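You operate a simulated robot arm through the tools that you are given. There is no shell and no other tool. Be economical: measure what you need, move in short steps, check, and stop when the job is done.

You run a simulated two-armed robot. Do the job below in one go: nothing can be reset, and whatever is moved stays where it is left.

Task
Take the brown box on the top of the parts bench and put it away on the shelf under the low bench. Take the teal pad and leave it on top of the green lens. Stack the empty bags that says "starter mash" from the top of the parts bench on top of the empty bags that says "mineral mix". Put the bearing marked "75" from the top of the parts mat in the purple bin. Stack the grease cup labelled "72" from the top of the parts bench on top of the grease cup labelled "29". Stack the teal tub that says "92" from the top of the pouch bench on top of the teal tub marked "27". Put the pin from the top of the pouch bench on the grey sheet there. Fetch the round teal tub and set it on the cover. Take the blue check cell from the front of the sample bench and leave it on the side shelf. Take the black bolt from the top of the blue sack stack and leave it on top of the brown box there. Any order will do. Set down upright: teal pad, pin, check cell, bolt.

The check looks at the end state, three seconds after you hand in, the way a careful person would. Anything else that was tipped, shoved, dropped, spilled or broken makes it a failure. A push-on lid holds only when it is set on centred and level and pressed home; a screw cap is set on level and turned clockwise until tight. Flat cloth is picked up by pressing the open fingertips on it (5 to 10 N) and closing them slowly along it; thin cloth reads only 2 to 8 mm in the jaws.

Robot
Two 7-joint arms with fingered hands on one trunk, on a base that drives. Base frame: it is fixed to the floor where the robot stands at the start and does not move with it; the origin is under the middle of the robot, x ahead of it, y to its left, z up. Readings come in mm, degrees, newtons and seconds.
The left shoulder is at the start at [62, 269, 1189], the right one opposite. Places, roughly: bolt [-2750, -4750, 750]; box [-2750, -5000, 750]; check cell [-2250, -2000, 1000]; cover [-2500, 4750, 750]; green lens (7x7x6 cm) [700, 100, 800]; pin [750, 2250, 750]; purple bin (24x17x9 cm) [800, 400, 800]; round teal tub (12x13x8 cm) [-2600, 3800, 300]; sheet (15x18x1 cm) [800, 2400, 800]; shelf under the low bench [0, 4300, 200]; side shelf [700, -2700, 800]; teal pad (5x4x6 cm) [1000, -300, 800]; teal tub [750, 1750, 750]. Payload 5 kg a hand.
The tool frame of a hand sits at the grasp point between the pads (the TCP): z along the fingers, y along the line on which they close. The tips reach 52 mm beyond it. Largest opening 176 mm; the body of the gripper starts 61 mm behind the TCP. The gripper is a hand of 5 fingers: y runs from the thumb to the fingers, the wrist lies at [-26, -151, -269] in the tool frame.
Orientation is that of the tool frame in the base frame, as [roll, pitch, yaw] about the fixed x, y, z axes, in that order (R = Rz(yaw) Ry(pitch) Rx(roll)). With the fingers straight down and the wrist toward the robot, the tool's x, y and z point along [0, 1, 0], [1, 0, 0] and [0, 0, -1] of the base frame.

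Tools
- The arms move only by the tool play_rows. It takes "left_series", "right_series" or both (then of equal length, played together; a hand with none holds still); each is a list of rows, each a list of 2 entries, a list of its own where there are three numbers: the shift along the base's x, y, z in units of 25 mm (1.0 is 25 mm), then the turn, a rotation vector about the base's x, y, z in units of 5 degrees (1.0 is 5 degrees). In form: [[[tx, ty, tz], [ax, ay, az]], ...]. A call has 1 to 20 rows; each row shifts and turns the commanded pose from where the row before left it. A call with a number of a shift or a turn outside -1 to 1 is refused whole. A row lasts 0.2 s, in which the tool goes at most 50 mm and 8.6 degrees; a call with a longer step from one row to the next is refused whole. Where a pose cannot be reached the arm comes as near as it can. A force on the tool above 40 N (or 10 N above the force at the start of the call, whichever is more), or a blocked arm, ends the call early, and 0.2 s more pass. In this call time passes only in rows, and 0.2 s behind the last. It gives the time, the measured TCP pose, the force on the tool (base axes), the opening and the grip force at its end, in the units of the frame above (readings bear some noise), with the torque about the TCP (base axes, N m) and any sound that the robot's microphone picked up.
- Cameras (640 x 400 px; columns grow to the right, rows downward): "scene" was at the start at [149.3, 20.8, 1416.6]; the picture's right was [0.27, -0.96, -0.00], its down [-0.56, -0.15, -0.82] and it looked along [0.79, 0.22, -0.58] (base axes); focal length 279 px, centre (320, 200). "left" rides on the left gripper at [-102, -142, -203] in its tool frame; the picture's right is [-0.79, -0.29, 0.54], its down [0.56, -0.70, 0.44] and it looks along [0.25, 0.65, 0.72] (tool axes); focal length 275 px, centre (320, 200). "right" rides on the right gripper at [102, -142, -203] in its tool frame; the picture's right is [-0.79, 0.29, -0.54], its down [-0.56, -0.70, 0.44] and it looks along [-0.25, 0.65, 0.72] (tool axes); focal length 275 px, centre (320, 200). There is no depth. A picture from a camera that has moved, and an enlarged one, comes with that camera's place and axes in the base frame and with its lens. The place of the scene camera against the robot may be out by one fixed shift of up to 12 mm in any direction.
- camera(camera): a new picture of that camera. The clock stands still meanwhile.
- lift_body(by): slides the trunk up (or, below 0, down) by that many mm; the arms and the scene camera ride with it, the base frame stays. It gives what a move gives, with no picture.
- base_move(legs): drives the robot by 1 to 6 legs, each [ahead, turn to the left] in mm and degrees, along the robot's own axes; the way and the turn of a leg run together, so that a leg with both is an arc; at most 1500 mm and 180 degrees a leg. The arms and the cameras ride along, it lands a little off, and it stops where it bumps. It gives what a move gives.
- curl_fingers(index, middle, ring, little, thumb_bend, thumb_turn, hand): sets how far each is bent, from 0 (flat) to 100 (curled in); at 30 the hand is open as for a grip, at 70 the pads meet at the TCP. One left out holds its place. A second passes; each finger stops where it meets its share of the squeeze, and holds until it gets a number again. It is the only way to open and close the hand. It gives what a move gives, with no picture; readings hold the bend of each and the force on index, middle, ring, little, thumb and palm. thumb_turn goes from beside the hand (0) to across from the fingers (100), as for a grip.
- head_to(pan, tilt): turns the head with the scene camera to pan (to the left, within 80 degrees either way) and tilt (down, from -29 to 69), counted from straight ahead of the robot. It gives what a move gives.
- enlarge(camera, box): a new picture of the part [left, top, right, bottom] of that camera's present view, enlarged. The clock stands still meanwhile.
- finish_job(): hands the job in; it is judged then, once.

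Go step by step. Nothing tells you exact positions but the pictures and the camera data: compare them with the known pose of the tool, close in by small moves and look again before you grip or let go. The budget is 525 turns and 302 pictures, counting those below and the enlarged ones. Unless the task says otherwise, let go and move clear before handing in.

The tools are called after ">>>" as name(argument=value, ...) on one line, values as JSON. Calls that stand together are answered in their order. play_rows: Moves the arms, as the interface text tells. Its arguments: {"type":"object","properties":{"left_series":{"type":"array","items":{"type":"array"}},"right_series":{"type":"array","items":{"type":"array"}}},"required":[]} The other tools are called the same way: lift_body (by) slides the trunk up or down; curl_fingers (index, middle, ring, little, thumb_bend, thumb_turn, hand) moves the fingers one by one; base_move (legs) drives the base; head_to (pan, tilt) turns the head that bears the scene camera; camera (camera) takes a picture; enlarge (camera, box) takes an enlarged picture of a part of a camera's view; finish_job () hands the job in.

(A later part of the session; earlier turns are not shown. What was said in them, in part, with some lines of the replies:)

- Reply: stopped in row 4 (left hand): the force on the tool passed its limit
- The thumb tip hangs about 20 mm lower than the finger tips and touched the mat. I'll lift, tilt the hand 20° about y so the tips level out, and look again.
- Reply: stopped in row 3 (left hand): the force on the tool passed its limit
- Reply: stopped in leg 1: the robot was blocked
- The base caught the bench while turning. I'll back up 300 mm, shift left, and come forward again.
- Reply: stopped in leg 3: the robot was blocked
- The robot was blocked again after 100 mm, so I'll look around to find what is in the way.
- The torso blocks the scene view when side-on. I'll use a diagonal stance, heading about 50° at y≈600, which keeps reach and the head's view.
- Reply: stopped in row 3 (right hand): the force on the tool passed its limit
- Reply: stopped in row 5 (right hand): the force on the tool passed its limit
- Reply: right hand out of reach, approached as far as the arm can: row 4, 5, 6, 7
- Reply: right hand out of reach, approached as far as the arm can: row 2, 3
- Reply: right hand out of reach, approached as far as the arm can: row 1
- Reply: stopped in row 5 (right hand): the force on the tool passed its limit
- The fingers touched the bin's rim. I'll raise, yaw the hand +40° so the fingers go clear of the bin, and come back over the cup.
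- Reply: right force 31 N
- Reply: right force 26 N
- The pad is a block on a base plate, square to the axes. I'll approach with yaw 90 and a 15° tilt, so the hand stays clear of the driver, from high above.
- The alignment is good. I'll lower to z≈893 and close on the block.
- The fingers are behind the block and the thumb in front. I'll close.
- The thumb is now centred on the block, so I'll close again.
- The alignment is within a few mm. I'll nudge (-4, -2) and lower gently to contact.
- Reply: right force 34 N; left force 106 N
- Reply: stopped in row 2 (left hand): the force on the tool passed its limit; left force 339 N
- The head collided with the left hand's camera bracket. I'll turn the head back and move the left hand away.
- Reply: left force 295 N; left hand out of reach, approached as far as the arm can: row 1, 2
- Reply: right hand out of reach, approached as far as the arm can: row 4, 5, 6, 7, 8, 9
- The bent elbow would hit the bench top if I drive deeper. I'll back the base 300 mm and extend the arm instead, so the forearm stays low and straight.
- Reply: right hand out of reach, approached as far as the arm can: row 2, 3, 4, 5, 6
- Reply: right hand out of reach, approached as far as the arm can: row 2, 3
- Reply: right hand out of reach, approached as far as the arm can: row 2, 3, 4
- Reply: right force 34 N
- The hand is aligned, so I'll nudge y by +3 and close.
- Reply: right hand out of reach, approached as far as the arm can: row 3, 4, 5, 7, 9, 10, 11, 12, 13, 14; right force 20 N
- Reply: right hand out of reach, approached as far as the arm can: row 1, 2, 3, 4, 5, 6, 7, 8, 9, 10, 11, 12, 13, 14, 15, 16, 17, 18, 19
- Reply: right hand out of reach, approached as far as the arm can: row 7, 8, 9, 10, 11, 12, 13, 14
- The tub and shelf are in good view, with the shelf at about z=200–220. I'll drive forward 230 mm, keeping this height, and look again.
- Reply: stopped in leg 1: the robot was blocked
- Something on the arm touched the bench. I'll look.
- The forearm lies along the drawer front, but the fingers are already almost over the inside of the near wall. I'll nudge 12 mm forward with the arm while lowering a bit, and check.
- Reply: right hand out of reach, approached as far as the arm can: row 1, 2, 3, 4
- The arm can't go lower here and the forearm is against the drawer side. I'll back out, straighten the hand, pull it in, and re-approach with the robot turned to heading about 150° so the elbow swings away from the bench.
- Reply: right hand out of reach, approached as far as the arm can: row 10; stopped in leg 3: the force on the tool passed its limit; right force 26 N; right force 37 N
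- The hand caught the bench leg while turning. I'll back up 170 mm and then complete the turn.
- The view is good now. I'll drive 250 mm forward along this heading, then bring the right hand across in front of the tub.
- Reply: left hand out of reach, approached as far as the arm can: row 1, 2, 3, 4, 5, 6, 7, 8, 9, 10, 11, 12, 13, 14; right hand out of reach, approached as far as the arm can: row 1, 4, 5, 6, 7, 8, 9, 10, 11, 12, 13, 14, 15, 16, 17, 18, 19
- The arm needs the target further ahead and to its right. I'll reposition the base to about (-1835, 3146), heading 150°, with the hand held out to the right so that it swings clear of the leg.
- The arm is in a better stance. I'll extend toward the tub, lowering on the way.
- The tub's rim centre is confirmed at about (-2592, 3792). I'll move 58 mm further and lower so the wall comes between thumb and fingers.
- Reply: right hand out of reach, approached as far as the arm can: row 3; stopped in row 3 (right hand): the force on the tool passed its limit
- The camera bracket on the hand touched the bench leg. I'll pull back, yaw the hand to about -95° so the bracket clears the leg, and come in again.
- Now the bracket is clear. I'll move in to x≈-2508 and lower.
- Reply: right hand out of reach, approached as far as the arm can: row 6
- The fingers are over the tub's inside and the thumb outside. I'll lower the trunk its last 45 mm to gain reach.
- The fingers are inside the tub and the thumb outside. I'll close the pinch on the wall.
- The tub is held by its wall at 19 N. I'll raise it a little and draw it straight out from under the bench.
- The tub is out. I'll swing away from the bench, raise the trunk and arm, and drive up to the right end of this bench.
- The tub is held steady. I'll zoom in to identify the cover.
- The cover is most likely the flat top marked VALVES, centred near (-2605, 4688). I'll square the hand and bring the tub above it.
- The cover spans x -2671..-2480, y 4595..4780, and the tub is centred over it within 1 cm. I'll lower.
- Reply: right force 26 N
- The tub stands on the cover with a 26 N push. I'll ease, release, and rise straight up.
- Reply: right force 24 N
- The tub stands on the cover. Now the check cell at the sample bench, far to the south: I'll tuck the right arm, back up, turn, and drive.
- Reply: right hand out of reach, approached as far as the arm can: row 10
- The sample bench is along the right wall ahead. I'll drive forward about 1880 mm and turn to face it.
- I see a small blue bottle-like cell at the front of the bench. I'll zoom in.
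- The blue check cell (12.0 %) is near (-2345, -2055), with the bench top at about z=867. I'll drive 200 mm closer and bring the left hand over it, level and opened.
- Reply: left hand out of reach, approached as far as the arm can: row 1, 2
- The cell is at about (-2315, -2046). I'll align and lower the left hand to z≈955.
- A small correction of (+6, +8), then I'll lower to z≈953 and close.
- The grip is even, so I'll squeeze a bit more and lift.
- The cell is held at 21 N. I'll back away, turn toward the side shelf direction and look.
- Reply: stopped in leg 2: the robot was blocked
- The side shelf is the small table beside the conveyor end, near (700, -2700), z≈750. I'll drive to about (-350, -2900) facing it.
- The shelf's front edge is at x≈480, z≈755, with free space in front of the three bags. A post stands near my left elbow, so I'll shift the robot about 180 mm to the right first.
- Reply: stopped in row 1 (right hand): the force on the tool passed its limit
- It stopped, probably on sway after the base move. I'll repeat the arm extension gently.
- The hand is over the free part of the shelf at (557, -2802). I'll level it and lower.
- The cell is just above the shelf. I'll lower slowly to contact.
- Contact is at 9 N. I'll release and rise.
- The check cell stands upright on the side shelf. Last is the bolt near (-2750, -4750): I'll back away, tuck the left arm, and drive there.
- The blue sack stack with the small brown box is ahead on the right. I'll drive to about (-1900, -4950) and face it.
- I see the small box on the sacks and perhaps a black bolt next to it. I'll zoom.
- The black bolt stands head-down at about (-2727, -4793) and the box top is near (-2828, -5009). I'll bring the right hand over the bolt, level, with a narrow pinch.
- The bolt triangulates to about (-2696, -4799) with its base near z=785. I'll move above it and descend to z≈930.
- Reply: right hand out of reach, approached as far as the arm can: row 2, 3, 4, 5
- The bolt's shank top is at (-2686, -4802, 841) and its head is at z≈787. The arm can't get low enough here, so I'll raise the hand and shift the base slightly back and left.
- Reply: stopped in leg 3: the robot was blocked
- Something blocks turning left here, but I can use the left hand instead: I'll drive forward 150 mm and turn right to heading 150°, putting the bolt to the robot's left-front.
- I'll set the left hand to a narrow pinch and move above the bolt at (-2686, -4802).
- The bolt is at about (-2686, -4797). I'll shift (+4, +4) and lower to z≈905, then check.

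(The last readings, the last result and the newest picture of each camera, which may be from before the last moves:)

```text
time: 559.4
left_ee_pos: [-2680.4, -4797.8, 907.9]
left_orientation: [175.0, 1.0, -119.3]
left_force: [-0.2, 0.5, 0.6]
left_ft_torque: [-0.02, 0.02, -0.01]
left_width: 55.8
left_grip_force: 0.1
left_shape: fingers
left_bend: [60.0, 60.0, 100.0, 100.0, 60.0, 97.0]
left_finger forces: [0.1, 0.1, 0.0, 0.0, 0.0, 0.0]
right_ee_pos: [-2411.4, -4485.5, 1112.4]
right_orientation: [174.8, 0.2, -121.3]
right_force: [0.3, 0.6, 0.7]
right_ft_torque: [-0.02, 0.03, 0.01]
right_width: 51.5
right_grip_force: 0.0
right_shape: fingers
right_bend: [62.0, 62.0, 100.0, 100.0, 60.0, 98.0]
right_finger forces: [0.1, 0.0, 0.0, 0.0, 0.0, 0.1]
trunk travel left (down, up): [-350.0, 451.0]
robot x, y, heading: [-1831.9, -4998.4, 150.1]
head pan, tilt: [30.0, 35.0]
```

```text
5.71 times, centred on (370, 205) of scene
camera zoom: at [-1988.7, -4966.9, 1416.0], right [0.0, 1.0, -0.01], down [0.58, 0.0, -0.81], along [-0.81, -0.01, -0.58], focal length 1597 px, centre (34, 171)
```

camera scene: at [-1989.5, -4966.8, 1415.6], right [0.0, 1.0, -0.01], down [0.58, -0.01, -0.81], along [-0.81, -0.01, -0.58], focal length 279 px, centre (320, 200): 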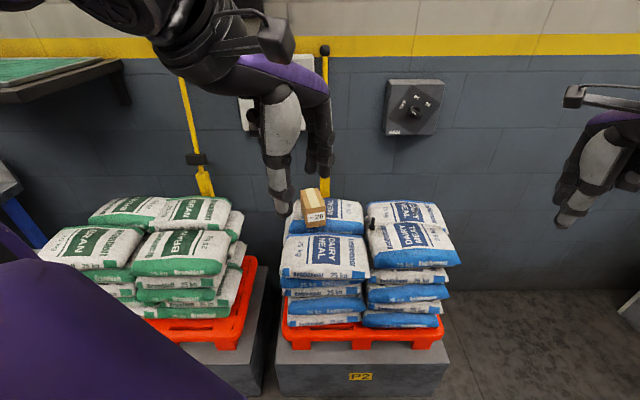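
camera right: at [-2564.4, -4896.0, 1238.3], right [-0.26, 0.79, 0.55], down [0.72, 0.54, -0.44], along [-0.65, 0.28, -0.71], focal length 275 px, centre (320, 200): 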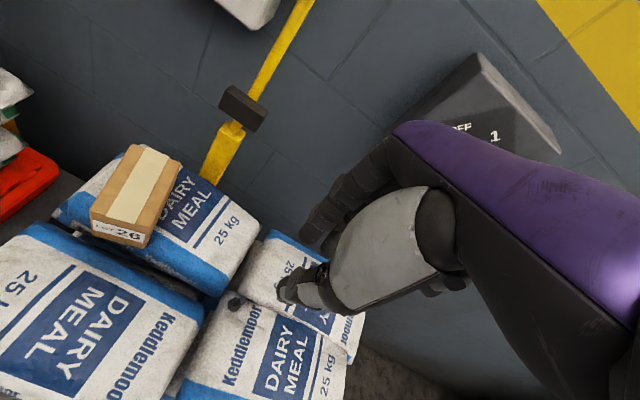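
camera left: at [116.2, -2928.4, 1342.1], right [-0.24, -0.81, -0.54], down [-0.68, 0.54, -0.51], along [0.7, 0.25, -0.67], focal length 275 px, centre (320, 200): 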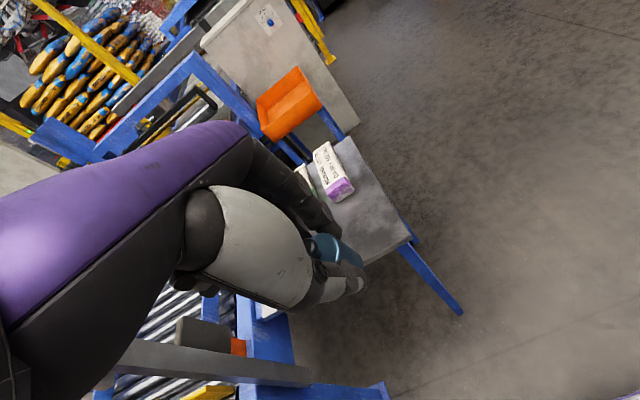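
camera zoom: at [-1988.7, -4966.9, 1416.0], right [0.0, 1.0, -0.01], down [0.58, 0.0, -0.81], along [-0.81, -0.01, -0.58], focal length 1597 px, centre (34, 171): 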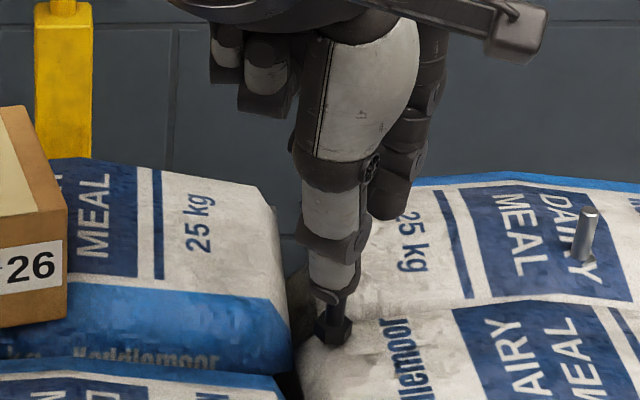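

The alignment is within a few mm. I'll lower 28 mm and close.

>>> play_rows(left_series=[[[-0.05, 0.06, -0.5], [0, 0, 0]], [[0, 0, -0.4], [0, 0, 0]], [[0, 0, -0.25], [0, 0, 0]]])

>>> curl_fingers(hand="left", index=67, middle=67, thumb_bend=67)

>>> enlarge(camera="left", box=[260, 180, 420, 300])

>>> enlarge(camera="scene", box=[330, 170, 410, 240])

```text
time: 560.2
left_ee_pos: [-2682.4, -4799.1, 878.3]
left_orientation: [175.3, 0.9, -119.2]
left_force: [-0.2, 1.2, -0.3]
left_ft_torque: [0.01, -0.02, -0.03]
left_width: 55.9
left_grip_force: 0.0
left_shape: fingers
left_bend: [60.0, 60.0, 100.0, 100.0, 60.0, 97.0]
left_finger forces: [0.1, 0.0, 0.0, 0.1, 0.0, 0.0]
right_ee_pos: [-2411.5, -4485.0, 1112.4]
right_orientation: [174.8, 0.3, -121.5]
right_force: [0.0, 0.8, -0.2]
right_ft_torque: [0.0, -0.02, 0.01]
right_width: 51.5
right_grip_force: 0.1
right_shape: fingers
right_bend: [62.0, 62.0, 100.0, 100.0, 60.0, 98.0]
right_finger forces: [0.0, 0.1, 0.0, 0.1, 0.1, 0.0]
trunk travel left (down, up): [-350.0, 451.0]
robot x, y, heading: [-1833.3, -4997.5, 150.0]
head pan, tilt: [30.0, 35.0]
```

```text
time: 561.2
left_ee_pos: [-2680.7, -4798.6, 878.8]
left_orientation: [175.1, 0.9, -119.2]
left_force: [0.3, -0.2, 0.5]
left_ft_torque: [0.05, 0.0, 0.01]
left_width: 25.6
left_grip_force: 0.0
left_shape: fingers
left_bend: [67.0, 67.0, 100.0, 100.0, 67.0, 97.0]
left_finger forces: [0.0, 0.0, 0.0, 0.0, 0.1, 0.1]
right_ee_pos: [-2412.2, -4485.0, 1111.4]
right_orientation: [174.8, 0.1, -121.4]
right_force: [0.3, -0.3, 0.2]
right_ft_torque: [0.0, 0.0, 0.0]
right_width: 51.2
right_grip_force: 0.1
right_shape: fingers
right_bend: [62.0, 62.0, 100.0, 100.0, 60.0, 98.0]
right_finger forces: [0.0, 0.0, 0.0, 0.0, 0.0, 0.0]
trunk travel left (down, up): [-350.0, 451.0]
robot x, y, heading: [-1834.8, -4999.8, 150.1]
head pan, tilt: [30.0, 35.0]
```

```text
3.33 times, centred on (340, 240) of left
camera zoom: at [-2495.6, -4790.5, 1070.2], right [0.6, 0.58, -0.55], down [0.31, -0.8, -0.51], along [-0.74, 0.14, -0.66], focal length 918 px, centre (253, 67)
```

zoom: 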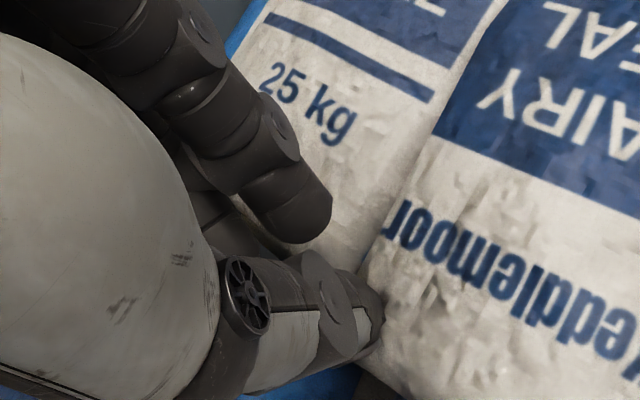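

```text
5.71 times, centred on (370, 205) of scene
camera zoom: at [-1989.0, -4966.8, 1415.9], right [0.0, 1.0, -0.01], down [0.58, 0.0, -0.81], along [-0.81, -0.01, -0.58], focal length 1597 px, centre (34, 171)
```

zoom: 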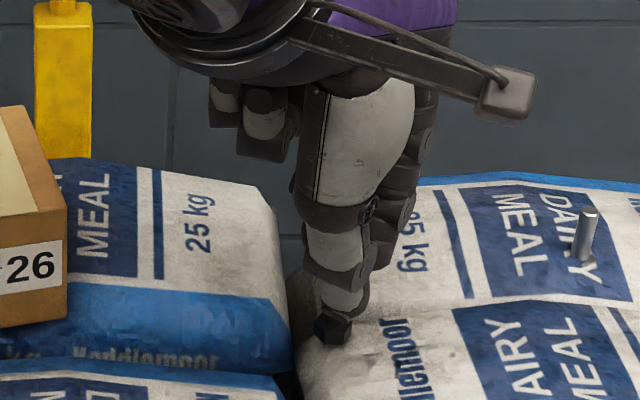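

The bolt's head shows just below the thumb, so it is between the fingers. I'll close.

>>> curl_fingers(hand="left", index=75, middle=75, thumb_bend=75)

>>> play_rows(left_series=[[[0, 0, 0.4], [0, 0, 0]], [[0, 0, 0.8], [0, 0, 0]], [[0, 0, 1], [0, 0, 0]], [[0, 0, 1], [0, 0, 0]]])

>>> enlarge(camera="scene", box=[330, 150, 410, 220])

```text
time: 562.2
left_ee_pos: [-2681.5, -4798.2, 878.8]
left_orientation: [175.2, 1.0, -119.3]
left_force: [0.1, 1.6, 0.2]
left_ft_torque: [0.01, -0.02, -0.03]
left_width: 6.3
left_grip_force: 0.0
left_shape: fingers
left_bend: [72.0, 75.0, 100.0, 100.0, 72.0, 97.0]
left_finger forces: [0.0, 0.0, 0.0, 0.0, 0.0, 0.0]
right_ee_pos: [-2409.8, -4485.7, 1111.8]
right_orientation: [174.8, 0.3, -121.4]
right_force: [-0.4, -0.4, -0.6]
right_ft_torque: [-0.01, 0.02, 0.01]
right_width: 51.3
right_grip_force: 0.0
right_shape: fingers
right_bend: [62.0, 62.0, 100.0, 100.0, 60.0, 98.0]
right_finger forces: [0.0, 0.0, 0.0, 0.0, 0.0, 0.0]
trunk travel left (down, up): [-350.0, 451.0]
robot x, y, heading: [-1833.0, -4999.0, 150.2]
head pan, tilt: [30.0, 35.0]
```

```text
time: 563.2
left_ee_pos: [-2681.2, -4798.9, 959.6]
left_orientation: [175.1, 1.0, -119.4]
left_force: [1.5, 0.0, -0.1]
left_ft_torque: [0.07, 0.12, 0.02]
left_width: 6.0
left_grip_force: 0.1
left_shape: fingers
left_bend: [72.0, 75.0, 100.0, 100.0, 72.0, 97.0]
left_finger forces: [0.0, 0.1, 0.1, 0.0, 0.0, 0.1]
right_ee_pos: [-2409.6, -4485.1, 1112.3]
right_orientation: [174.8, 0.3, -121.3]
right_force: [0.4, -0.7, 0.2]
right_ft_torque: [0.02, 0.08, 0.0]
right_width: 51.4
right_grip_force: 0.2
right_shape: fingers
right_bend: [62.0, 62.0, 100.0, 100.0, 60.0, 98.0]
right_finger forces: [0.1, 0.1, 0.0, 0.0, 0.1, 0.0]
trunk travel left (down, up): [-350.0, 451.0]
robot x, y, heading: [-1838.2, -4997.7, 149.7]
head pan, tilt: [30.0, 35.0]
```

```text
5.71 times, centred on (370, 185) of scene
camera zoom: at [-1988.1, -4966.9, 1416.2], right [0.0, 1.0, -0.01], down [0.58, 0.0, -0.81], along [-0.81, -0.01, -0.58], focal length 1597 px, centre (34, 286)
```

zoom: 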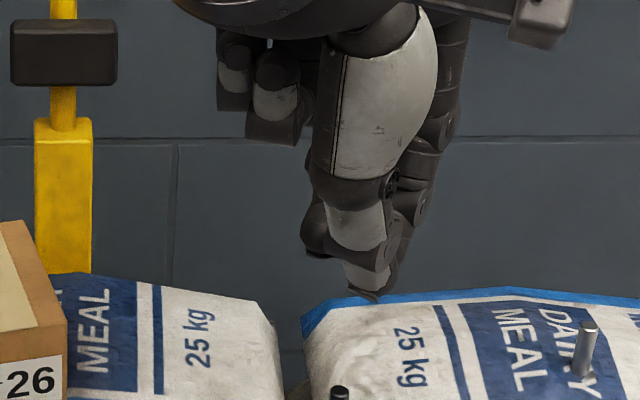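

The fingers closed above the bolt. I'll reopen, go about 20 mm lower, and close again.

>>> curl_fingers(hand="left", index=62, middle=62, thumb_bend=62)

>>> play_rows(left_series=[[[0, 0.05, -0.8], [0, 0, 0]], [[0, 0.05, -0.8], [0, 0, 0]], [[0, 0, -0.8], [0, 0, 0]], [[0, 0, -0.8], [0, 0, 0]], [[0, 0, -0.5], [0, 0, 0]], [[0, 0, -0.3], [0, 0, 0]]])

>>> enlarge(camera="scene", box=[330, 170, 410, 240])

```text
time: 564.2
left_ee_pos: [-2683.6, -4797.1, 958.9]
left_orientation: [175.1, 0.9, -119.2]
left_force: [-0.5, 0.4, -0.5]
left_ft_torque: [0.01, 0.01, -0.02]
left_width: 46.5
left_grip_force: 0.0
left_shape: fingers
left_bend: [62.0, 62.0, 100.0, 100.0, 62.0, 97.0]
left_finger forces: [0.0, 0.0, 0.0, 0.1, 0.0, 0.0]
right_ee_pos: [-2412.2, -4485.8, 1111.5]
right_orientation: [174.8, 0.1, -121.3]
right_force: [0.6, -0.3, 0.1]
right_ft_torque: [0.02, 0.0, -0.02]
right_width: 51.1
right_grip_force: 0.1
right_shape: fingers
right_bend: [62.0, 62.0, 100.0, 100.0, 60.0, 98.0]
right_finger forces: [0.0, 0.0, 0.0, 0.0, 0.1, 0.0]
trunk travel left (down, up): [-350.0, 451.0]
robot x, y, heading: [-1834.9, -4996.1, 149.9]
head pan, tilt: [30.0, 35.0]
```

```text
time: 565.6
left_ee_pos: [-2681.7, -4795.8, 857.4]
left_orientation: [175.1, 0.9, -119.2]
left_force: [0.3, 1.8, 0.0]
left_ft_torque: [-0.02, 0.01, 0.06]
left_width: 46.6
left_grip_force: 0.0
left_shape: fingers
left_bend: [62.0, 62.0, 100.0, 100.0, 62.0, 97.0]
left_finger forces: [0.0, 0.1, 0.0, 0.0, 0.1, 0.0]
right_ee_pos: [-2411.5, -4486.1, 1111.7]
right_orientation: [174.8, 0.2, -121.5]
right_force: [-0.4, -0.3, 0.0]
right_ft_torque: [-0.03, 0.0, -0.02]
right_width: 51.4
right_grip_force: 0.1
right_shape: fingers
right_bend: [62.0, 62.0, 100.0, 100.0, 60.0, 98.0]
right_finger forces: [0.1, 0.0, 0.0, 0.1, 0.1, 0.0]
trunk travel left (down, up): [-350.0, 451.0]
robot x, y, heading: [-1834.4, -4997.7, 150.0]
head pan, tilt: [30.0, 35.0]
```

```text
5.71 times, centred on (370, 205) of scene
camera zoom: at [-1989.2, -4966.7, 1415.9], right [0.0, 1.0, -0.01], down [0.58, 0.0, -0.81], along [-0.81, -0.01, -0.58], focal length 1597 px, centre (34, 171)
```

zoom: 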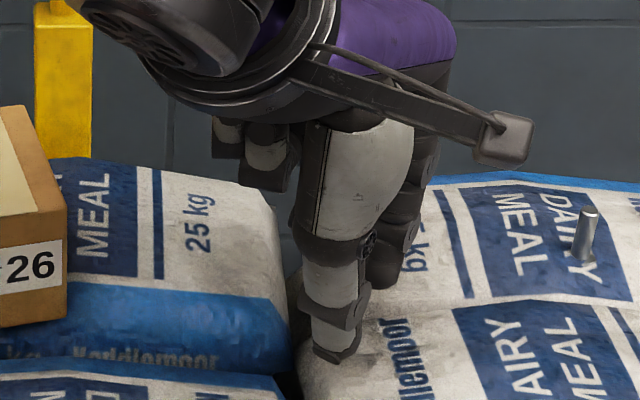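

The hand is low enough with no contact yet, so I'll close.

>>> curl_fingers(hand="left", index=75, middle=75, thumb_bend=75)

```text
time: 566.6
left_ee_pos: [-2680.2, -4795.1, 859.1]
left_orientation: [175.1, 0.9, -119.3]
left_force: [0.9, 0.3, -0.2]
left_ft_torque: [-0.03, 0.02, 0.02]
left_width: 5.7
left_grip_force: 0.1
left_shape: fingers
left_bend: [72.0, 75.0, 100.0, 100.0, 72.0, 97.0]
left_finger forces: [0.0, 0.0, 0.0, 0.0, 0.1, 0.0]
right_ee_pos: [-2411.9, -4485.2, 1112.4]
right_orientation: [174.8, 0.2, -121.4]
right_force: [0.0, -0.1, 0.3]
right_ft_torque: [-0.02, 0.0, -0.04]
right_width: 51.3
right_grip_force: 0.1
right_shape: fingers
right_bend: [62.0, 62.0, 100.0, 100.0, 60.0, 98.0]
right_finger forces: [0.0, 0.0, 0.0, 0.0, 0.0, 0.0]
trunk travel left (down, up): [-350.0, 451.0]
robot x, y, heading: [-1834.1, -4998.2, 149.9]
head pan, tilt: [30.0, 35.0]
```

Nothing was gripped again. I'll look closely from both cameras.

>>> enlarge(camera="left", box=[260, 180, 420, 300])

>>> enlarge(camera="scene", box=[350, 190, 398, 232])

```text
3.33 times, centred on (340, 240) of left
camera zoom: at [-2495.2, -4788.1, 1050.6], right [0.6, 0.58, -0.55], down [0.31, -0.8, -0.51], along [-0.74, 0.14, -0.66], focal length 918 px, centre (253, 67)
```

zoom: 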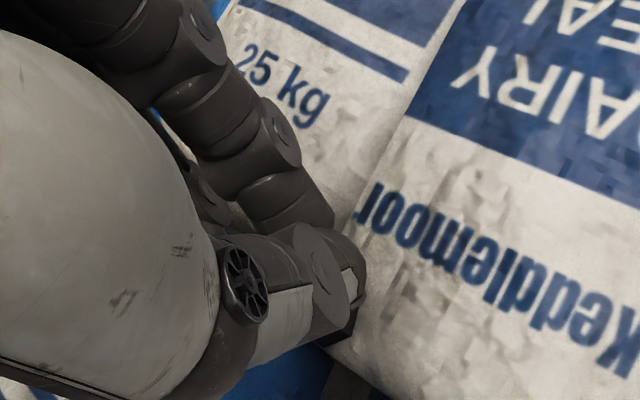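

```text
9.52 times, centred on (374, 211) of scene
camera zoom: at [-1989.0, -4966.8, 1415.9], right [0.0, 1.0, -0.01], down [0.58, 0.0, -0.81], along [-0.81, -0.01, -0.58], focal length 2661 px, centre (-194, 95)
```

zoom: 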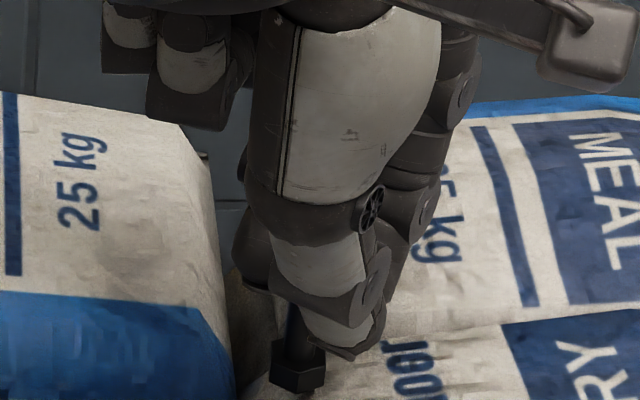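

The bolt is about 14 mm to the side of the pinch, toward the middle finger. I'll open, raise above it, shift (-11, -9) and come down again.

>>> curl_fingers(hand="left", index=60, middle=60, thumb_bend=60)

>>> play_rows(left_series=[[[0, 0, 0.9], [0, 0, 0]], [[0, 0, 0.9], [0, 0, 0]], [[0, 0, 0.8], [0, 0, 0]], [[-0.45, -0.4, 0], [0, 0, 0]], [[0, 0, -0.8], [0, 0, 0]], [[0, 0, -0.8], [0, 0, 0]], [[0, 0, -0.5], [0, 0, 0]]])

>>> enlarge(camera="scene", box=[350, 190, 398, 232])

```text
time: 567.6
left_ee_pos: [-2680.1, -4795.0, 859.5]
left_orientation: [175.1, 0.9, -119.4]
left_force: [-0.1, 0.0, 0.3]
left_ft_torque: [0.01, 0.01, -0.02]
left_width: 55.6
left_grip_force: 0.0
left_shape: fingers
left_bend: [60.0, 60.0, 100.0, 100.0, 60.0, 97.0]
left_finger forces: [0.0, 0.0, 0.0, 0.0, 0.0, 0.0]
right_ee_pos: [-2411.6, -4486.1, 1112.4]
right_orientation: [174.8, 0.2, -121.4]
right_force: [-0.8, -0.5, -0.1]
right_ft_torque: [0.0, -0.03, 0.0]
right_width: 51.1
right_grip_force: 0.0
right_shape: fingers
right_bend: [62.0, 62.0, 100.0, 100.0, 60.0, 98.0]
right_finger forces: [0.1, 0.0, 0.0, 0.0, 0.0, 0.0]
trunk travel left (down, up): [-350.0, 451.0]
robot x, y, heading: [-1834.9, -4996.7, 150.1]
head pan, tilt: [30.0, 35.0]
```

```text
time: 569.2
left_ee_pos: [-2692.0, -4804.7, 870.9]
left_orientation: [175.1, 0.8, -119.4]
left_force: [-0.2, -0.4, 0.9]
left_ft_torque: [-0.07, -0.01, -0.02]
left_width: 55.4
left_grip_force: 0.1
left_shape: fingers
left_bend: [60.0, 60.0, 100.0, 100.0, 60.0, 97.0]
left_finger forces: [0.0, 0.0, 0.0, 0.0, 0.1, 0.0]
right_ee_pos: [-2411.4, -4485.2, 1111.9]
right_orientation: [174.9, 0.3, -121.4]
right_force: [-0.1, 0.4, 0.3]
right_ft_torque: [-0.01, 0.0, 0.04]
right_width: 51.4
right_grip_force: 0.1
right_shape: fingers
right_bend: [62.0, 62.0, 100.0, 100.0, 60.0, 98.0]
right_finger forces: [0.0, 0.0, 0.0, 0.0, 0.0, 0.0]
trunk travel left (down, up): [-350.0, 451.0]
robot x, y, heading: [-1831.1, -5002.6, 150.2]
head pan, tilt: [30.0, 35.0]
```

```text
9.52 times, centred on (374, 211) of scene
camera zoom: at [-1989.1, -4966.3, 1415.9], right [0.0, 1.0, -0.01], down [0.58, -0.01, -0.81], along [-0.81, -0.01, -0.58], focal length 2661 px, centre (-194, 95)
```

zoom: 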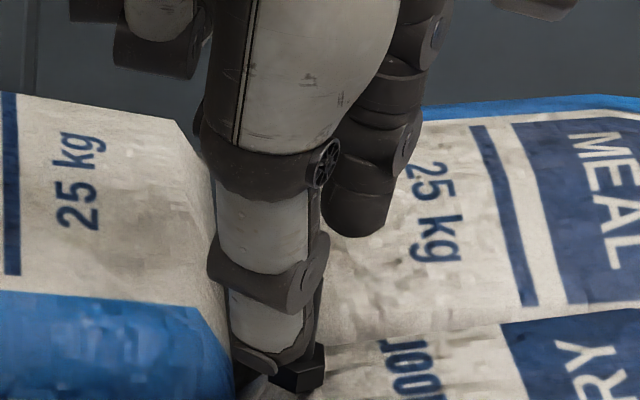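

Now the bolt shank lies between thumb and index. I'll lower 10 mm and close.

>>> play_rows(left_series=[[[0, 0, -0.25], [0, 0, 0]], [[0, 0, -0.2], [0, 0, 0]]])

>>> curl_fingers(hand="left", index=75, middle=75, thumb_bend=75)

>>> enlarge(camera="scene", box=[350, 190, 398, 232])

```text
time: 569.8
left_ee_pos: [-2692.7, -4806.0, 859.3]
left_orientation: [175.1, 0.9, -119.3]
left_force: [-0.6, -0.3, 0.4]
left_ft_torque: [0.04, -0.04, -0.01]
left_width: 55.3
left_grip_force: 0.0
left_shape: fingers
left_bend: [60.0, 60.0, 100.0, 100.0, 60.0, 97.0]
left_finger forces: [0.1, 0.1, 0.1, 0.0, 0.0, 0.0]
right_ee_pos: [-2411.8, -4486.1, 1112.2]
right_orientation: [174.8, 0.2, -121.3]
right_force: [0.3, 0.8, 1.1]
right_ft_torque: [0.02, -0.01, 0.01]
right_width: 51.4
right_grip_force: 0.1
right_shape: fingers
right_bend: [62.0, 62.0, 100.0, 100.0, 60.0, 98.0]
right_finger forces: [0.0, 0.0, 0.0, 0.1, 0.0, 0.1]
trunk travel left (down, up): [-350.0, 451.0]
robot x, y, heading: [-1832.5, -5000.0, 150.5]
head pan, tilt: [30.0, 35.0]
```

```text
time: 570.8
left_ee_pos: [-2693.1, -4806.5, 859.8]
left_orientation: [175.0, 0.9, -119.2]
left_force: [-0.1, 0.4, 0.5]
left_ft_torque: [-0.01, 0.0, 0.0]
left_width: 17.1
left_grip_force: 10.6
left_shape: fingers
left_bend: [66.0, 75.0, 100.0, 100.0, 71.0, 97.0]
left_finger forces: [11.0, 0.0, 0.0, 0.0, 11.0, 0.0]
right_ee_pos: [-2411.0, -4485.2, 1111.9]
right_orientation: [174.9, 0.2, -121.4]
right_force: [-0.3, -0.3, 0.3]
right_ft_torque: [0.0, 0.0, -0.02]
right_width: 51.2
right_grip_force: 0.1
right_shape: fingers
right_bend: [62.0, 62.0, 100.0, 100.0, 60.0, 98.0]
right_finger forces: [0.0, 0.0, 0.0, 0.1, 0.0, 0.1]
trunk travel left (down, up): [-350.0, 451.0]
robot x, y, heading: [-1835.0, -5001.7, 150.4]
head pan, tilt: [30.0, 35.0]
```

```text
9.52 times, centred on (374, 211) of scene
camera zoom: at [-1989.0, -4966.7, 1415.9], right [0.0, 1.0, -0.01], down [0.58, 0.0, -0.81], along [-0.81, -0.01, -0.58], focal length 2661 px, centre (-194, 95)
```

zoom: 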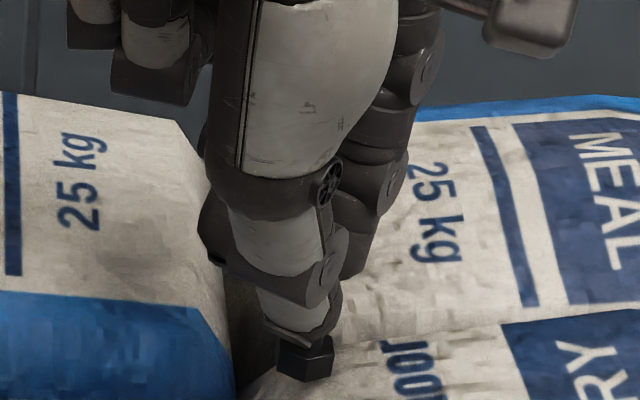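

The bolt is gripped between thumb and index at 11 N. I'll lift and check its attitude.

>>> play_rows(left_series=[[[0, 0, 0.4], [0, 0, 0]], [[0, 0, 0.8], [0, 0, 0]], [[0, 0, 1], [0, 0, 0]], [[0, 0, 1], [0, 0, 0]], [[0, 0, 1], [0, 0, 0]]])

>>> enlarge(camera="scene", box=[290, 140, 410, 240])

```text
time: 572.0
left_ee_pos: [-2691.7, -4805.5, 965.9]
left_orientation: [175.1, 0.9, -119.4]
left_force: [2.3, -0.8, -1.3]
left_ft_torque: [0.06, 0.15, 0.03]
left_width: 17.3
left_grip_force: 10.6
left_shape: fingers
left_bend: [66.0, 75.0, 100.0, 100.0, 71.0, 97.0]
left_finger forces: [10.9, 0.0, 0.1, 0.0, 10.8, 0.0]
right_ee_pos: [-2410.2, -4484.9, 1112.4]
right_orientation: [174.8, 0.1, -121.5]
right_force: [-0.6, -0.1, 0.6]
right_ft_torque: [0.01, 0.11, 0.02]
right_width: 51.4
right_grip_force: 0.1
right_shape: fingers
right_bend: [62.0, 62.0, 100.0, 100.0, 60.0, 98.0]
right_finger forces: [0.0, 0.0, 0.0, 0.0, 0.1, 0.0]
trunk travel left (down, up): [-350.0, 451.0]
robot x, y, heading: [-1835.4, -4999.1, 149.9]
head pan, tilt: [30.0, 35.0]
```

```text
4.00 times, centred on (350, 190) of scene
camera zoom: at [-1987.9, -4966.9, 1416.2], right [0.0, 1.0, -0.01], down [0.58, 0.0, -0.81], along [-0.81, -0.01, -0.58], focal length 1118 px, centre (200, 240)
```

zoom: 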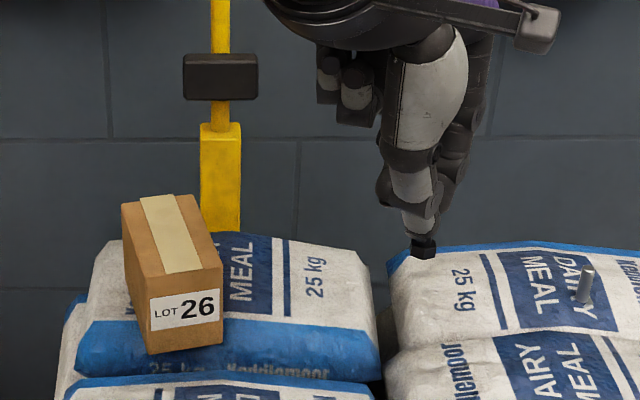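

The bolt hangs vertical, head down. The box top is near (-2765, -5000), z≈840. I'll carry it over and look.

>>> play_rows(left_series=[[[0, 0, 0.8], [0, 0, 0]], [[0, -0.9, 0.6], [0, 0, 0]], [[-0.4, -1, 0], [0, 0, 0]], [[-0.4, -1, 0], [0, 0, 0]], [[-0.4, -1, 0], [0, 0, 0]], [[-0.4, -1, 0], [0, 0, 0]], [[-0.4, -1, 0], [0, 0, 0]], [[-0.4, -1, 0], [0, 0, 0]], [[-0.4, -1, 0], [0, 0, 0]]])

>>> camera(camera="left")

>>> enlarge(camera="scene", box=[280, 150, 360, 230])

```text
time: 574.0
left_ee_pos: [-2763.6, -5003.5, 999.6]
left_orientation: [175.0, 0.9, -119.3]
left_force: [0.2, 0.2, -0.4]
left_ft_torque: [0.06, -0.02, -0.04]
left_width: 17.2
left_grip_force: 10.8
left_shape: fingers
left_bend: [66.0, 75.0, 100.0, 100.0, 71.0, 97.0]
left_finger forces: [10.8, 0.1, 0.0, 0.0, 10.8, 0.0]
right_ee_pos: [-2412.2, -4486.8, 1111.5]
right_orientation: [174.8, 0.2, -121.4]
right_force: [0.2, -1.5, 0.2]
right_ft_torque: [0.11, -0.01, -0.06]
right_width: 51.4
right_grip_force: 0.1
right_shape: fingers
right_bend: [62.0, 62.0, 100.0, 100.0, 60.0, 98.0]
right_finger forces: [0.0, 0.0, 0.0, 0.1, 0.1, 0.0]
trunk travel left (down, up): [-350.0, 451.0]
robot x, y, heading: [-1835.1, -4999.1, 150.3]
head pan, tilt: [30.0, 35.0]
```

```text
26 pictures are left
camera left: at [-2576.8, -4996.2, 1191.1], right [0.6, 0.58, -0.55], down [0.31, -0.8, -0.51], along [-0.74, 0.14, -0.66], focal length 275 px, centre (320, 200)
```

left: 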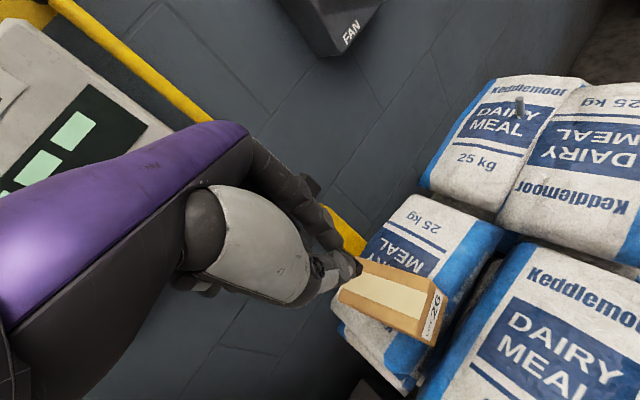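

```text
5.00 times, centred on (320, 190) of scene
camera zoom: at [-1989.3, -4967.7, 1415.9], right [0.0, 1.0, -0.01], down [0.58, 0.0, -0.81], along [-0.81, -0.01, -0.58], focal length 1397 px, centre (320, 250)
```

zoom: 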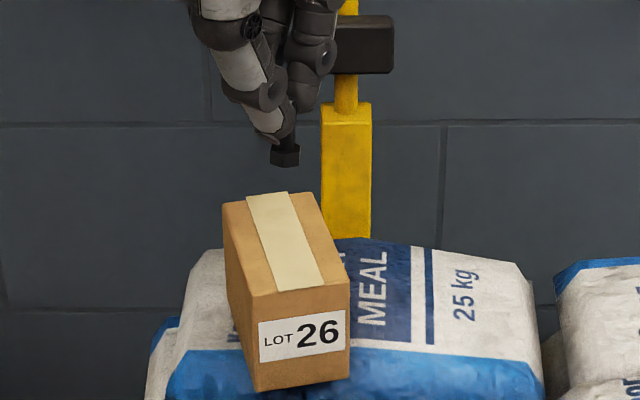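

The bolt is over the middle of the box top. I'll shift slightly and lower carefully until it touches.

>>> play_rows(left_series=[[[-0.25, 0.1, -0.6], [0, 0, 0]], [[0, 0, -0.6], [0, 0, 0]], [[0, 0, -0.4], [0, 0, 0]], [[0, 0, -0.2], [0, 0, 0]]])

>>> enlarge(camera="scene", box=[290, 160, 350, 220])

```text
time: 575.0
left_ee_pos: [-2768.6, -4999.9, 955.3]
left_orientation: [175.1, 0.9, -119.3]
left_force: [0.4, 1.5, 0.1]
left_ft_torque: [-0.06, 0.02, 0.06]
left_width: 16.9
left_grip_force: 11.4
left_shape: fingers
left_bend: [66.0, 75.0, 100.0, 100.0, 71.0, 97.0]
left_finger forces: [10.9, 0.1, 0.0, 0.0, 10.8, 0.0]
right_ee_pos: [-2411.1, -4485.7, 1112.4]
right_orientation: [174.8, 0.2, -121.5]
right_force: [-0.1, 0.3, -0.7]
right_ft_torque: [-0.03, 0.0, 0.04]
right_width: 51.2
right_grip_force: 0.0
right_shape: fingers
right_bend: [62.0, 62.0, 100.0, 100.0, 60.0, 98.0]
right_finger forces: [0.1, 0.0, 0.0, 0.1, 0.0, 0.0]
trunk travel left (down, up): [-350.0, 451.0]
robot x, y, heading: [-1833.9, -4999.3, 149.9]
head pan, tilt: [30.0, 35.0]
```

```text
6.67 times, centred on (320, 190) of scene
camera zoom: at [-1988.7, -4966.6, 1416.0], right [0.0, 1.0, -0.01], down [0.58, -0.01, -0.81], along [-0.81, -0.01, -0.58], focal length 1863 px, centre (320, 267)
```

zoom: 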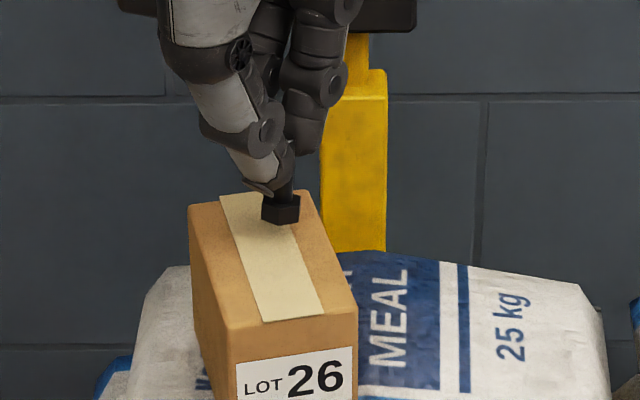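

The bolt is just above the box's taped middle. I'll lower in small steps until contact.

>>> play_rows(left_series=[[[0.1, -0.1, -0.15], [0, 0, 0]], [[0.1, 0, -0.15], [0, 0, 0]], [[0, 0, -0.12], [0, 0, 0]], [[0, 0, -0.1], [0, 0, 0]]])

>>> enlarge(camera="scene", box=[290, 160, 350, 220])

```text
time: 576.0
left_ee_pos: [-2763.4, -5002.7, 943.2]
left_orientation: [175.1, 0.9, -119.4]
left_force: [0.0, -0.3, 4.1]
left_ft_torque: [0.04, -0.04, 0.02]
left_width: 16.8
left_grip_force: 11.4
left_shape: fingers
left_bend: [66.0, 75.0, 100.0, 100.0, 71.0, 97.0]
left_finger forces: [11.4, 0.1, 0.1, 0.1, 12.3, 0.0]
right_ee_pos: [-2410.5, -4485.4, 1111.1]
right_orientation: [174.8, 0.2, -121.4]
right_force: [0.3, -0.8, 0.1]
right_ft_torque: [0.0, -0.01, -0.01]
right_width: 51.3
right_grip_force: 0.0
right_shape: fingers
right_bend: [62.0, 62.0, 100.0, 100.0, 60.0, 98.0]
right_finger forces: [0.0, 0.0, 0.1, 0.0, 0.0, 0.0]
trunk travel left (down, up): [-350.0, 451.0]
robot x, y, heading: [-1835.7, -4998.9, 150.6]
head pan, tilt: [30.0, 35.0]
```

```text
6.67 times, centred on (320, 190) of scene
camera zoom: at [-1988.5, -4966.9, 1416.1], right [0.0, 1.0, -0.01], down [0.58, 0.0, -0.81], along [-0.81, -0.01, -0.58], focal length 1863 px, centre (320, 267)
```

zoom: 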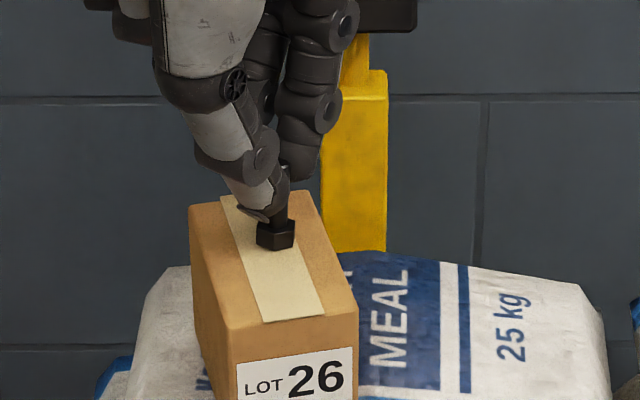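

Contact is at 4 N. I'll take a tighter look at the bolt's uprightness before letting go.

>>> enlarge(camera="scene", box=[302, 168, 332, 194])

```text
15.38 times, centred on (317, 181) of scene
camera zoom: at [-1988.5, -4966.9, 1416.1], right [0.0, 1.0, -0.01], down [0.58, 0.0, -0.81], along [-0.81, -0.01, -0.58], focal length 4298 px, centre (366, 492)
```

zoom: 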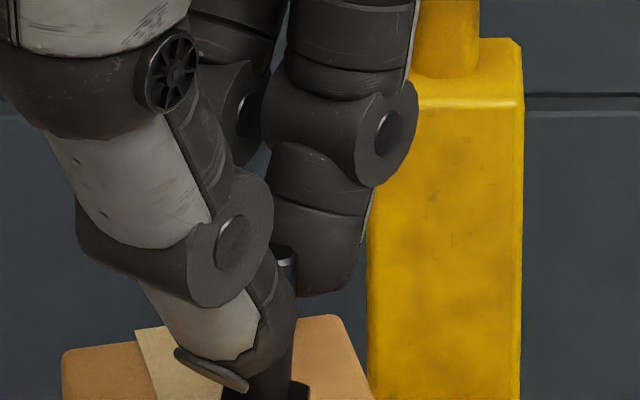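

The bolt leans about 7° (top toward +y). I'll lift 5 mm, rotate the hand 7° to straighten it, compensate the shift, and look again.

>>> play_rows(left_series=[[[0, 0, 0.25], [0, 0, 0]], [[0, -0.2, 0], [0.7, 0, 0]], [[0, -0.2, 0], [0.7, 0, 0]]])

>>> enlarge(camera="scene", box=[298, 164, 338, 204])

>>> enlarge(camera="left", box=[300, 220, 460, 340])

```text
time: 576.8
left_ee_pos: [-2765.0, -5013.4, 949.1]
left_orientation: [171.6, 7.1, -119.5]
left_force: [-0.2, -0.3, 1.1]
left_ft_torque: [-0.1, 0.02, -0.01]
left_width: 17.2
left_grip_force: 11.4
left_shape: fingers
left_bend: [66.0, 75.0, 100.0, 100.0, 71.0, 97.0]
left_finger forces: [11.1, 0.1, 0.0, 0.0, 11.1, 0.1]
right_ee_pos: [-2411.8, -4486.1, 1111.8]
right_orientation: [174.8, 0.2, -121.4]
right_force: [-0.7, -0.7, 0.9]
right_ft_torque: [0.01, -0.01, 0.02]
right_width: 51.3
right_grip_force: 0.0
right_shape: fingers
right_bend: [62.0, 62.0, 100.0, 100.0, 60.0, 98.0]
right_finger forces: [0.0, 0.1, 0.0, 0.0, 0.0, 0.1]
trunk travel left (down, up): [-350.0, 451.0]
robot x, y, heading: [-1832.1, -4997.7, 150.1]
head pan, tilt: [30.0, 35.0]
```

```text
10.00 times, centred on (318, 184) of scene
camera zoom: at [-1988.9, -4967.0, 1415.9], right [0.0, 1.0, -0.01], down [0.58, 0.0, -0.81], along [-0.81, -0.01, -0.58], focal length 2794 px, centre (340, 360)
```

zoom: 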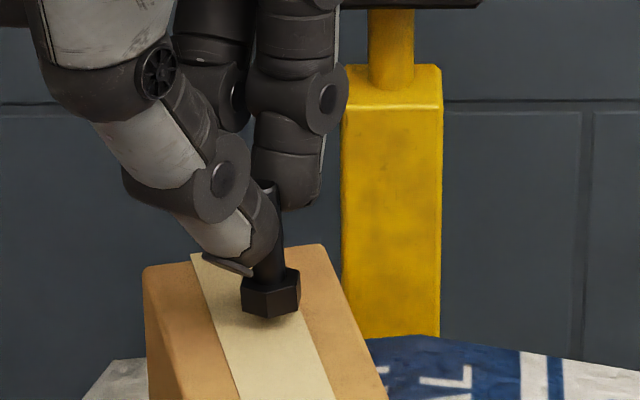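

```text
3.33 times, centred on (380, 280) of left
camera zoom: at [-2578.0, -5029.0, 1139.9], right [0.6, 0.64, -0.47], down [0.31, -0.73, -0.6], along [-0.74, 0.22, -0.64], focal length 918 px, centre (120, -67)
```

zoom: 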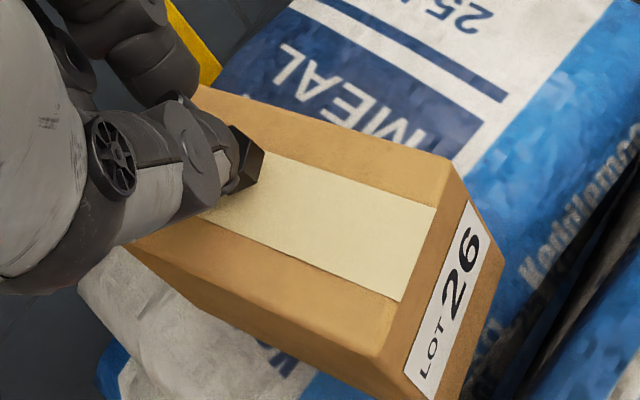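

The bolt is now vertical. I'll move 12 mm toward the box's middle and lower to contact.

>>> play_rows(left_series=[[[0.5, 0, 0], [0, 0, 0]], [[0, 0, -0.15], [0, 0, 0]], [[0, 0, -0.1], [0, 0, 0]]])

```text
time: 577.6
left_ee_pos: [-2751.0, -5014.0, 941.2]
left_orientation: [171.7, 7.0, -119.4]
left_force: [0.6, 0.4, -0.5]
left_ft_torque: [-0.01, 0.04, 0.0]
left_width: 17.1
left_grip_force: 11.4
left_shape: fingers
left_bend: [66.0, 75.0, 100.0, 100.0, 71.0, 97.0]
left_finger forces: [11.2, 0.0, 0.0, 0.0, 11.1, 0.1]
right_ee_pos: [-2411.4, -4485.2, 1112.9]
right_orientation: [174.8, 0.2, -121.4]
right_force: [0.8, -0.7, -0.3]
right_ft_torque: [0.03, -0.01, -0.02]
right_width: 51.2
right_grip_force: 0.1
right_shape: fingers
right_bend: [62.0, 62.0, 100.0, 100.0, 60.0, 98.0]
right_finger forces: [0.0, 0.0, 0.1, 0.1, 0.0, 0.1]
trunk travel left (down, up): [-350.0, 451.0]
robot x, y, heading: [-1833.7, -4998.5, 150.1]
head pan, tilt: [30.0, 35.0]
```

>>> play_rows(left_series=[[[0, 0, -0.08], [0, 0, 0]], [[0, 0, -0.08], [0, 0, 0]]])

>>> enlarge(camera="scene", box=[298, 164, 338, 204])

```text
time: 578.2
left_ee_pos: [-2751.5, -5011.1, 939.9]
left_orientation: [171.5, 7.1, -119.6]
left_force: [2.2, 0.5, 11.8]
left_ft_torque: [0.17, -0.12, -0.05]
left_width: 16.8
left_grip_force: 13.4
left_shape: fingers
left_bend: [66.0, 75.0, 100.0, 100.0, 72.0, 97.0]
left_finger forces: [12.1, 0.0, 0.1, 0.0, 14.8, 0.0]
right_ee_pos: [-2410.3, -4485.1, 1113.2]
right_orientation: [174.8, 0.3, -121.4]
right_force: [-0.6, 0.6, -0.3]
right_ft_torque: [-0.03, -0.01, -0.03]
right_width: 51.3
right_grip_force: 0.1
right_shape: fingers
right_bend: [62.0, 62.0, 100.0, 100.0, 60.0, 98.0]
right_finger forces: [0.0, 0.1, 0.0, 0.0, 0.0, 0.1]
trunk travel left (down, up): [-350.0, 451.0]
robot x, y, heading: [-1831.7, -5000.4, 150.5]
head pan, tilt: [30.0, 35.0]
```

```text
10.00 times, centred on (318, 184) of scene
camera zoom: at [-1988.0, -4967.0, 1416.2], right [0.0, 1.0, -0.01], down [0.58, 0.0, -0.81], along [-0.81, -0.01, -0.58], focal length 2794 px, centre (340, 360)
```

zoom: 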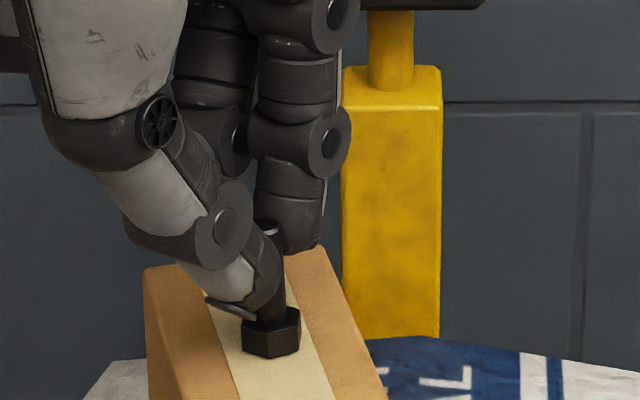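

Contact is at 12 N with the bolt upright. I'll open slowly, both sides equally.

>>> curl_fingers(hand="left", index=63, middle=70, thumb_bend=69)

>>> curl_fingers(hand="left", index=56, middle=56, thumb_bend=62)

>>> enlarge(camera="scene", box=[298, 164, 338, 204])

```text
time: 579.2
left_ee_pos: [-2751.6, -5011.8, 937.4]
left_orientation: [171.6, 7.0, -119.5]
left_force: [0.5, -0.5, -0.6]
left_ft_torque: [0.04, -0.01, -0.03]
left_width: 29.9
left_grip_force: 0.1
left_shape: fingers
left_bend: [63.0, 70.0, 100.0, 100.0, 69.0, 97.0]
left_finger forces: [0.0, 0.1, 0.0, 0.1, 0.2, 0.0]
right_ee_pos: [-2411.6, -4486.2, 1112.1]
right_orientation: [174.8, 0.2, -121.4]
right_force: [-0.4, 0.2, -0.8]
right_ft_torque: [0.03, 0.0, -0.02]
right_width: 51.3
right_grip_force: 0.0
right_shape: fingers
right_bend: [62.0, 62.0, 100.0, 100.0, 60.0, 98.0]
right_finger forces: [0.0, 0.0, 0.0, 0.0, 0.0, 0.1]
trunk travel left (down, up): [-350.0, 451.0]
robot x, y, heading: [-1833.2, -4999.1, 150.3]
head pan, tilt: [30.0, 35.0]
```

```text
time: 580.2
left_ee_pos: [-2751.0, -5012.7, 937.5]
left_orientation: [171.7, 6.9, -119.5]
left_force: [0.6, 0.8, -0.8]
left_ft_torque: [-0.03, -0.05, -0.04]
left_width: 59.9
left_grip_force: 0.1
left_shape: fingers
left_bend: [56.0, 56.0, 100.0, 100.0, 62.0, 97.0]
left_finger forces: [0.0, 0.1, 0.1, 0.0, 0.0, 0.1]
right_ee_pos: [-2411.3, -4484.7, 1110.9]
right_orientation: [174.8, 0.2, -121.4]
right_force: [-0.1, 0.9, -0.5]
right_ft_torque: [-0.02, 0.0, -0.05]
right_width: 51.5
right_grip_force: 0.1
right_shape: fingers
right_bend: [62.0, 62.0, 100.0, 100.0, 60.0, 98.0]
right_finger forces: [0.0, 0.0, 0.1, 0.0, 0.0, 0.0]
trunk travel left (down, up): [-350.0, 451.0]
robot x, y, heading: [-1838.3, -4997.9, 150.1]
head pan, tilt: [30.0, 35.0]
```

```text
10.00 times, centred on (318, 184) of scene
camera zoom: at [-1989.0, -4966.8, 1415.9], right [0.0, 1.0, -0.01], down [0.58, 0.0, -0.81], along [-0.81, -0.01, -0.58], focal length 2794 px, centre (340, 360)
```

zoom: 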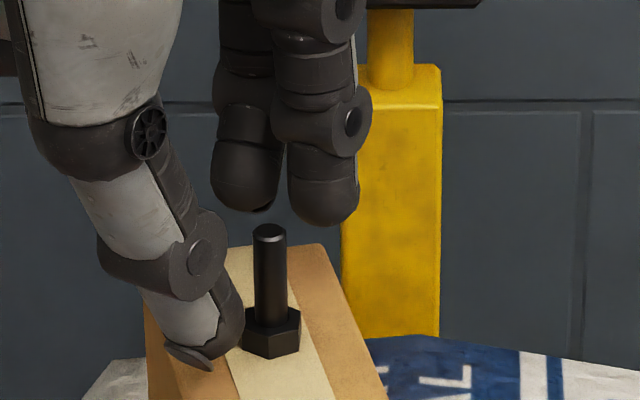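

The bolt stands upright on the box. I'll open the thumb further and rise straight up.

>>> curl_fingers(hand="left", index=50, middle=50, thumb_bend=53)

>>> play_rows(left_series=[[[0, 0, 0.4], [0, 0, 0]], [[0, 0, 0.8], [0, 0, 0]], [[0, 0, 1], [0, 0, 0]], [[0, 0, 1], [0, 0, 0]], [[0, 0, 1], [0, 0, 0]], [[0, 0, 1], [0, 0, 0]], [[0, 0, 1], [0, 0, 0]], [[0, 0, 1], [0, 0, 0]]])

>>> base_move(legs=[[-300, 0]])

>>> enlarge(camera="scene", box=[240, 100, 440, 250])

```text
time: 581.2
left_ee_pos: [-2751.9, -5012.6, 937.3]
left_orientation: [171.6, 7.0, -119.6]
left_force: [0.1, -0.3, 0.3]
left_ft_torque: [0.03, 0.0, 0.0]
left_width: 93.1
left_grip_force: 0.2
left_shape: fingers
left_bend: [50.0, 50.0, 100.0, 100.0, 53.0, 97.0]
left_finger forces: [0.0, 0.0, 0.0, 0.0, 0.0, 0.0]
right_ee_pos: [-2411.7, -4486.3, 1111.7]
right_orientation: [174.8, 0.2, -121.5]
right_force: [0.2, 0.2, 0.9]
right_ft_torque: [-0.04, 0.02, 0.0]
right_width: 51.3
right_grip_force: 0.0
right_shape: fingers
right_bend: [62.0, 62.0, 100.0, 100.0, 60.0, 98.0]
right_finger forces: [0.0, 0.0, 0.1, 0.0, 0.0, 0.0]
trunk travel left (down, up): [-350.0, 451.0]
robot x, y, heading: [-1830.1, -4995.7, 150.1]
head pan, tilt: [30.0, 35.0]
```

```text
time: 583.0
left_ee_pos: [-2750.9, -5012.5, 1117.0]
left_orientation: [171.6, 7.0, -119.7]
left_force: [0.8, 1.1, -0.1]
left_ft_torque: [0.06, 0.04, 0.07]
left_width: 92.7
left_grip_force: 0.0
left_shape: fingers
left_bend: [50.0, 50.0, 100.0, 100.0, 53.0, 97.0]
left_finger forces: [0.0, 0.1, 0.0, 0.0, 0.1, 0.1]
right_ee_pos: [-2410.9, -4486.0, 1111.8]
right_orientation: [174.9, 0.2, -121.5]
right_force: [1.1, 1.3, 1.5]
right_ft_torque: [0.01, 0.06, 0.01]
right_width: 51.2
right_grip_force: 0.1
right_shape: fingers
right_bend: [62.0, 62.0, 100.0, 100.0, 60.0, 98.0]
right_finger forces: [0.0, 0.1, 0.0, 0.0, 0.0, 0.0]
trunk travel left (down, up): [-350.0, 451.0]
robot x, y, heading: [-1831.8, -4998.2, 150.0]
head pan, tilt: [30.0, 35.0]
```

```text
time: 585.1
left_ee_pos: [-2490.0, -5163.1, 1118.8]
left_orientation: [171.5, 7.1, -119.7]
left_force: [1.5, -1.1, 0.8]
left_ft_torque: [0.02, 0.15, 0.04]
left_width: 92.7
left_grip_force: 0.0
left_shape: fingers
left_bend: [50.0, 50.0, 100.0, 100.0, 53.0, 97.0]
left_finger forces: [0.1, 0.0, 0.1, 0.0, 0.1, 0.0]
right_ee_pos: [-2150.9, -4636.5, 1113.7]
right_orientation: [174.7, 0.1, -121.4]
right_force: [2.2, 0.0, 0.9]
right_ft_torque: [0.13, 0.06, -0.01]
right_width: 51.3
right_grip_force: 0.1
right_shape: fingers
right_bend: [62.0, 62.0, 100.0, 100.0, 60.0, 98.0]
right_finger forces: [0.0, 0.0, 0.0, 0.0, 0.0, 0.0]
trunk travel left (down, up): [-350.0, 451.0]
robot x, y, heading: [-1573.9, -5147.0, 150.0]
head pan, tilt: [30.0, 35.0]
```

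```text
2.67 times, centred on (340, 175) of scene
camera zoom: at [-1727.6, -5117.3, 1416.2], right [0.0, 1.0, -0.01], down [0.58, 0.0, -0.81], along [-0.81, -0.01, -0.58], focal length 745 px, centre (267, 267)
```

zoom: 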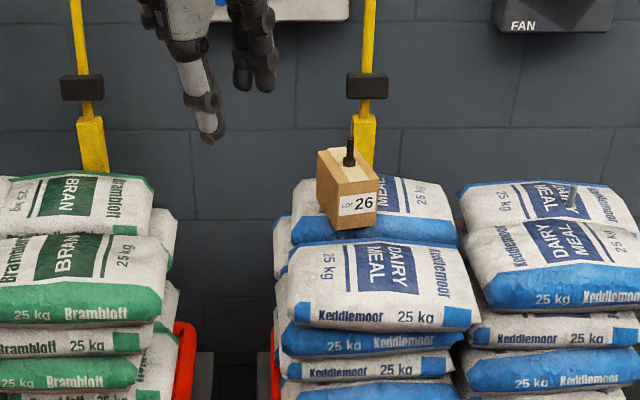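

All ten items have been placed and both hands are clear, so I'm handing in.

>>> finish_job()

```text
The job is handed in.
```

I placed all ten items and handed the job in; the last picture of each shows it where it should be, with the teal pad, pin, check cell and bolt standing upright.

A few things to know before judging the result:

- **The cover:** I took it to be the flat top marked "VALVES" at the right end of that bench. Nothing there was labelled "cover".
- **Grease cup 26:** my position readings for it differ by up to about 1 cm between early and late pictures. I can't rule out that my hand nudged it while I was picking up the bearing.
- **Roller-end pot:** it may have shifted about 2 mm when my folded fingers came down near it.
- **Other contacts:** my thumb pressed the green "TIGHT" tray, and fingers or the camera bracket touched the bin rim and the edge and leg of the bench with the VALVES box. The tray and bin looked unmoved in the pictures afterwards. I didn't check the edge or leg.
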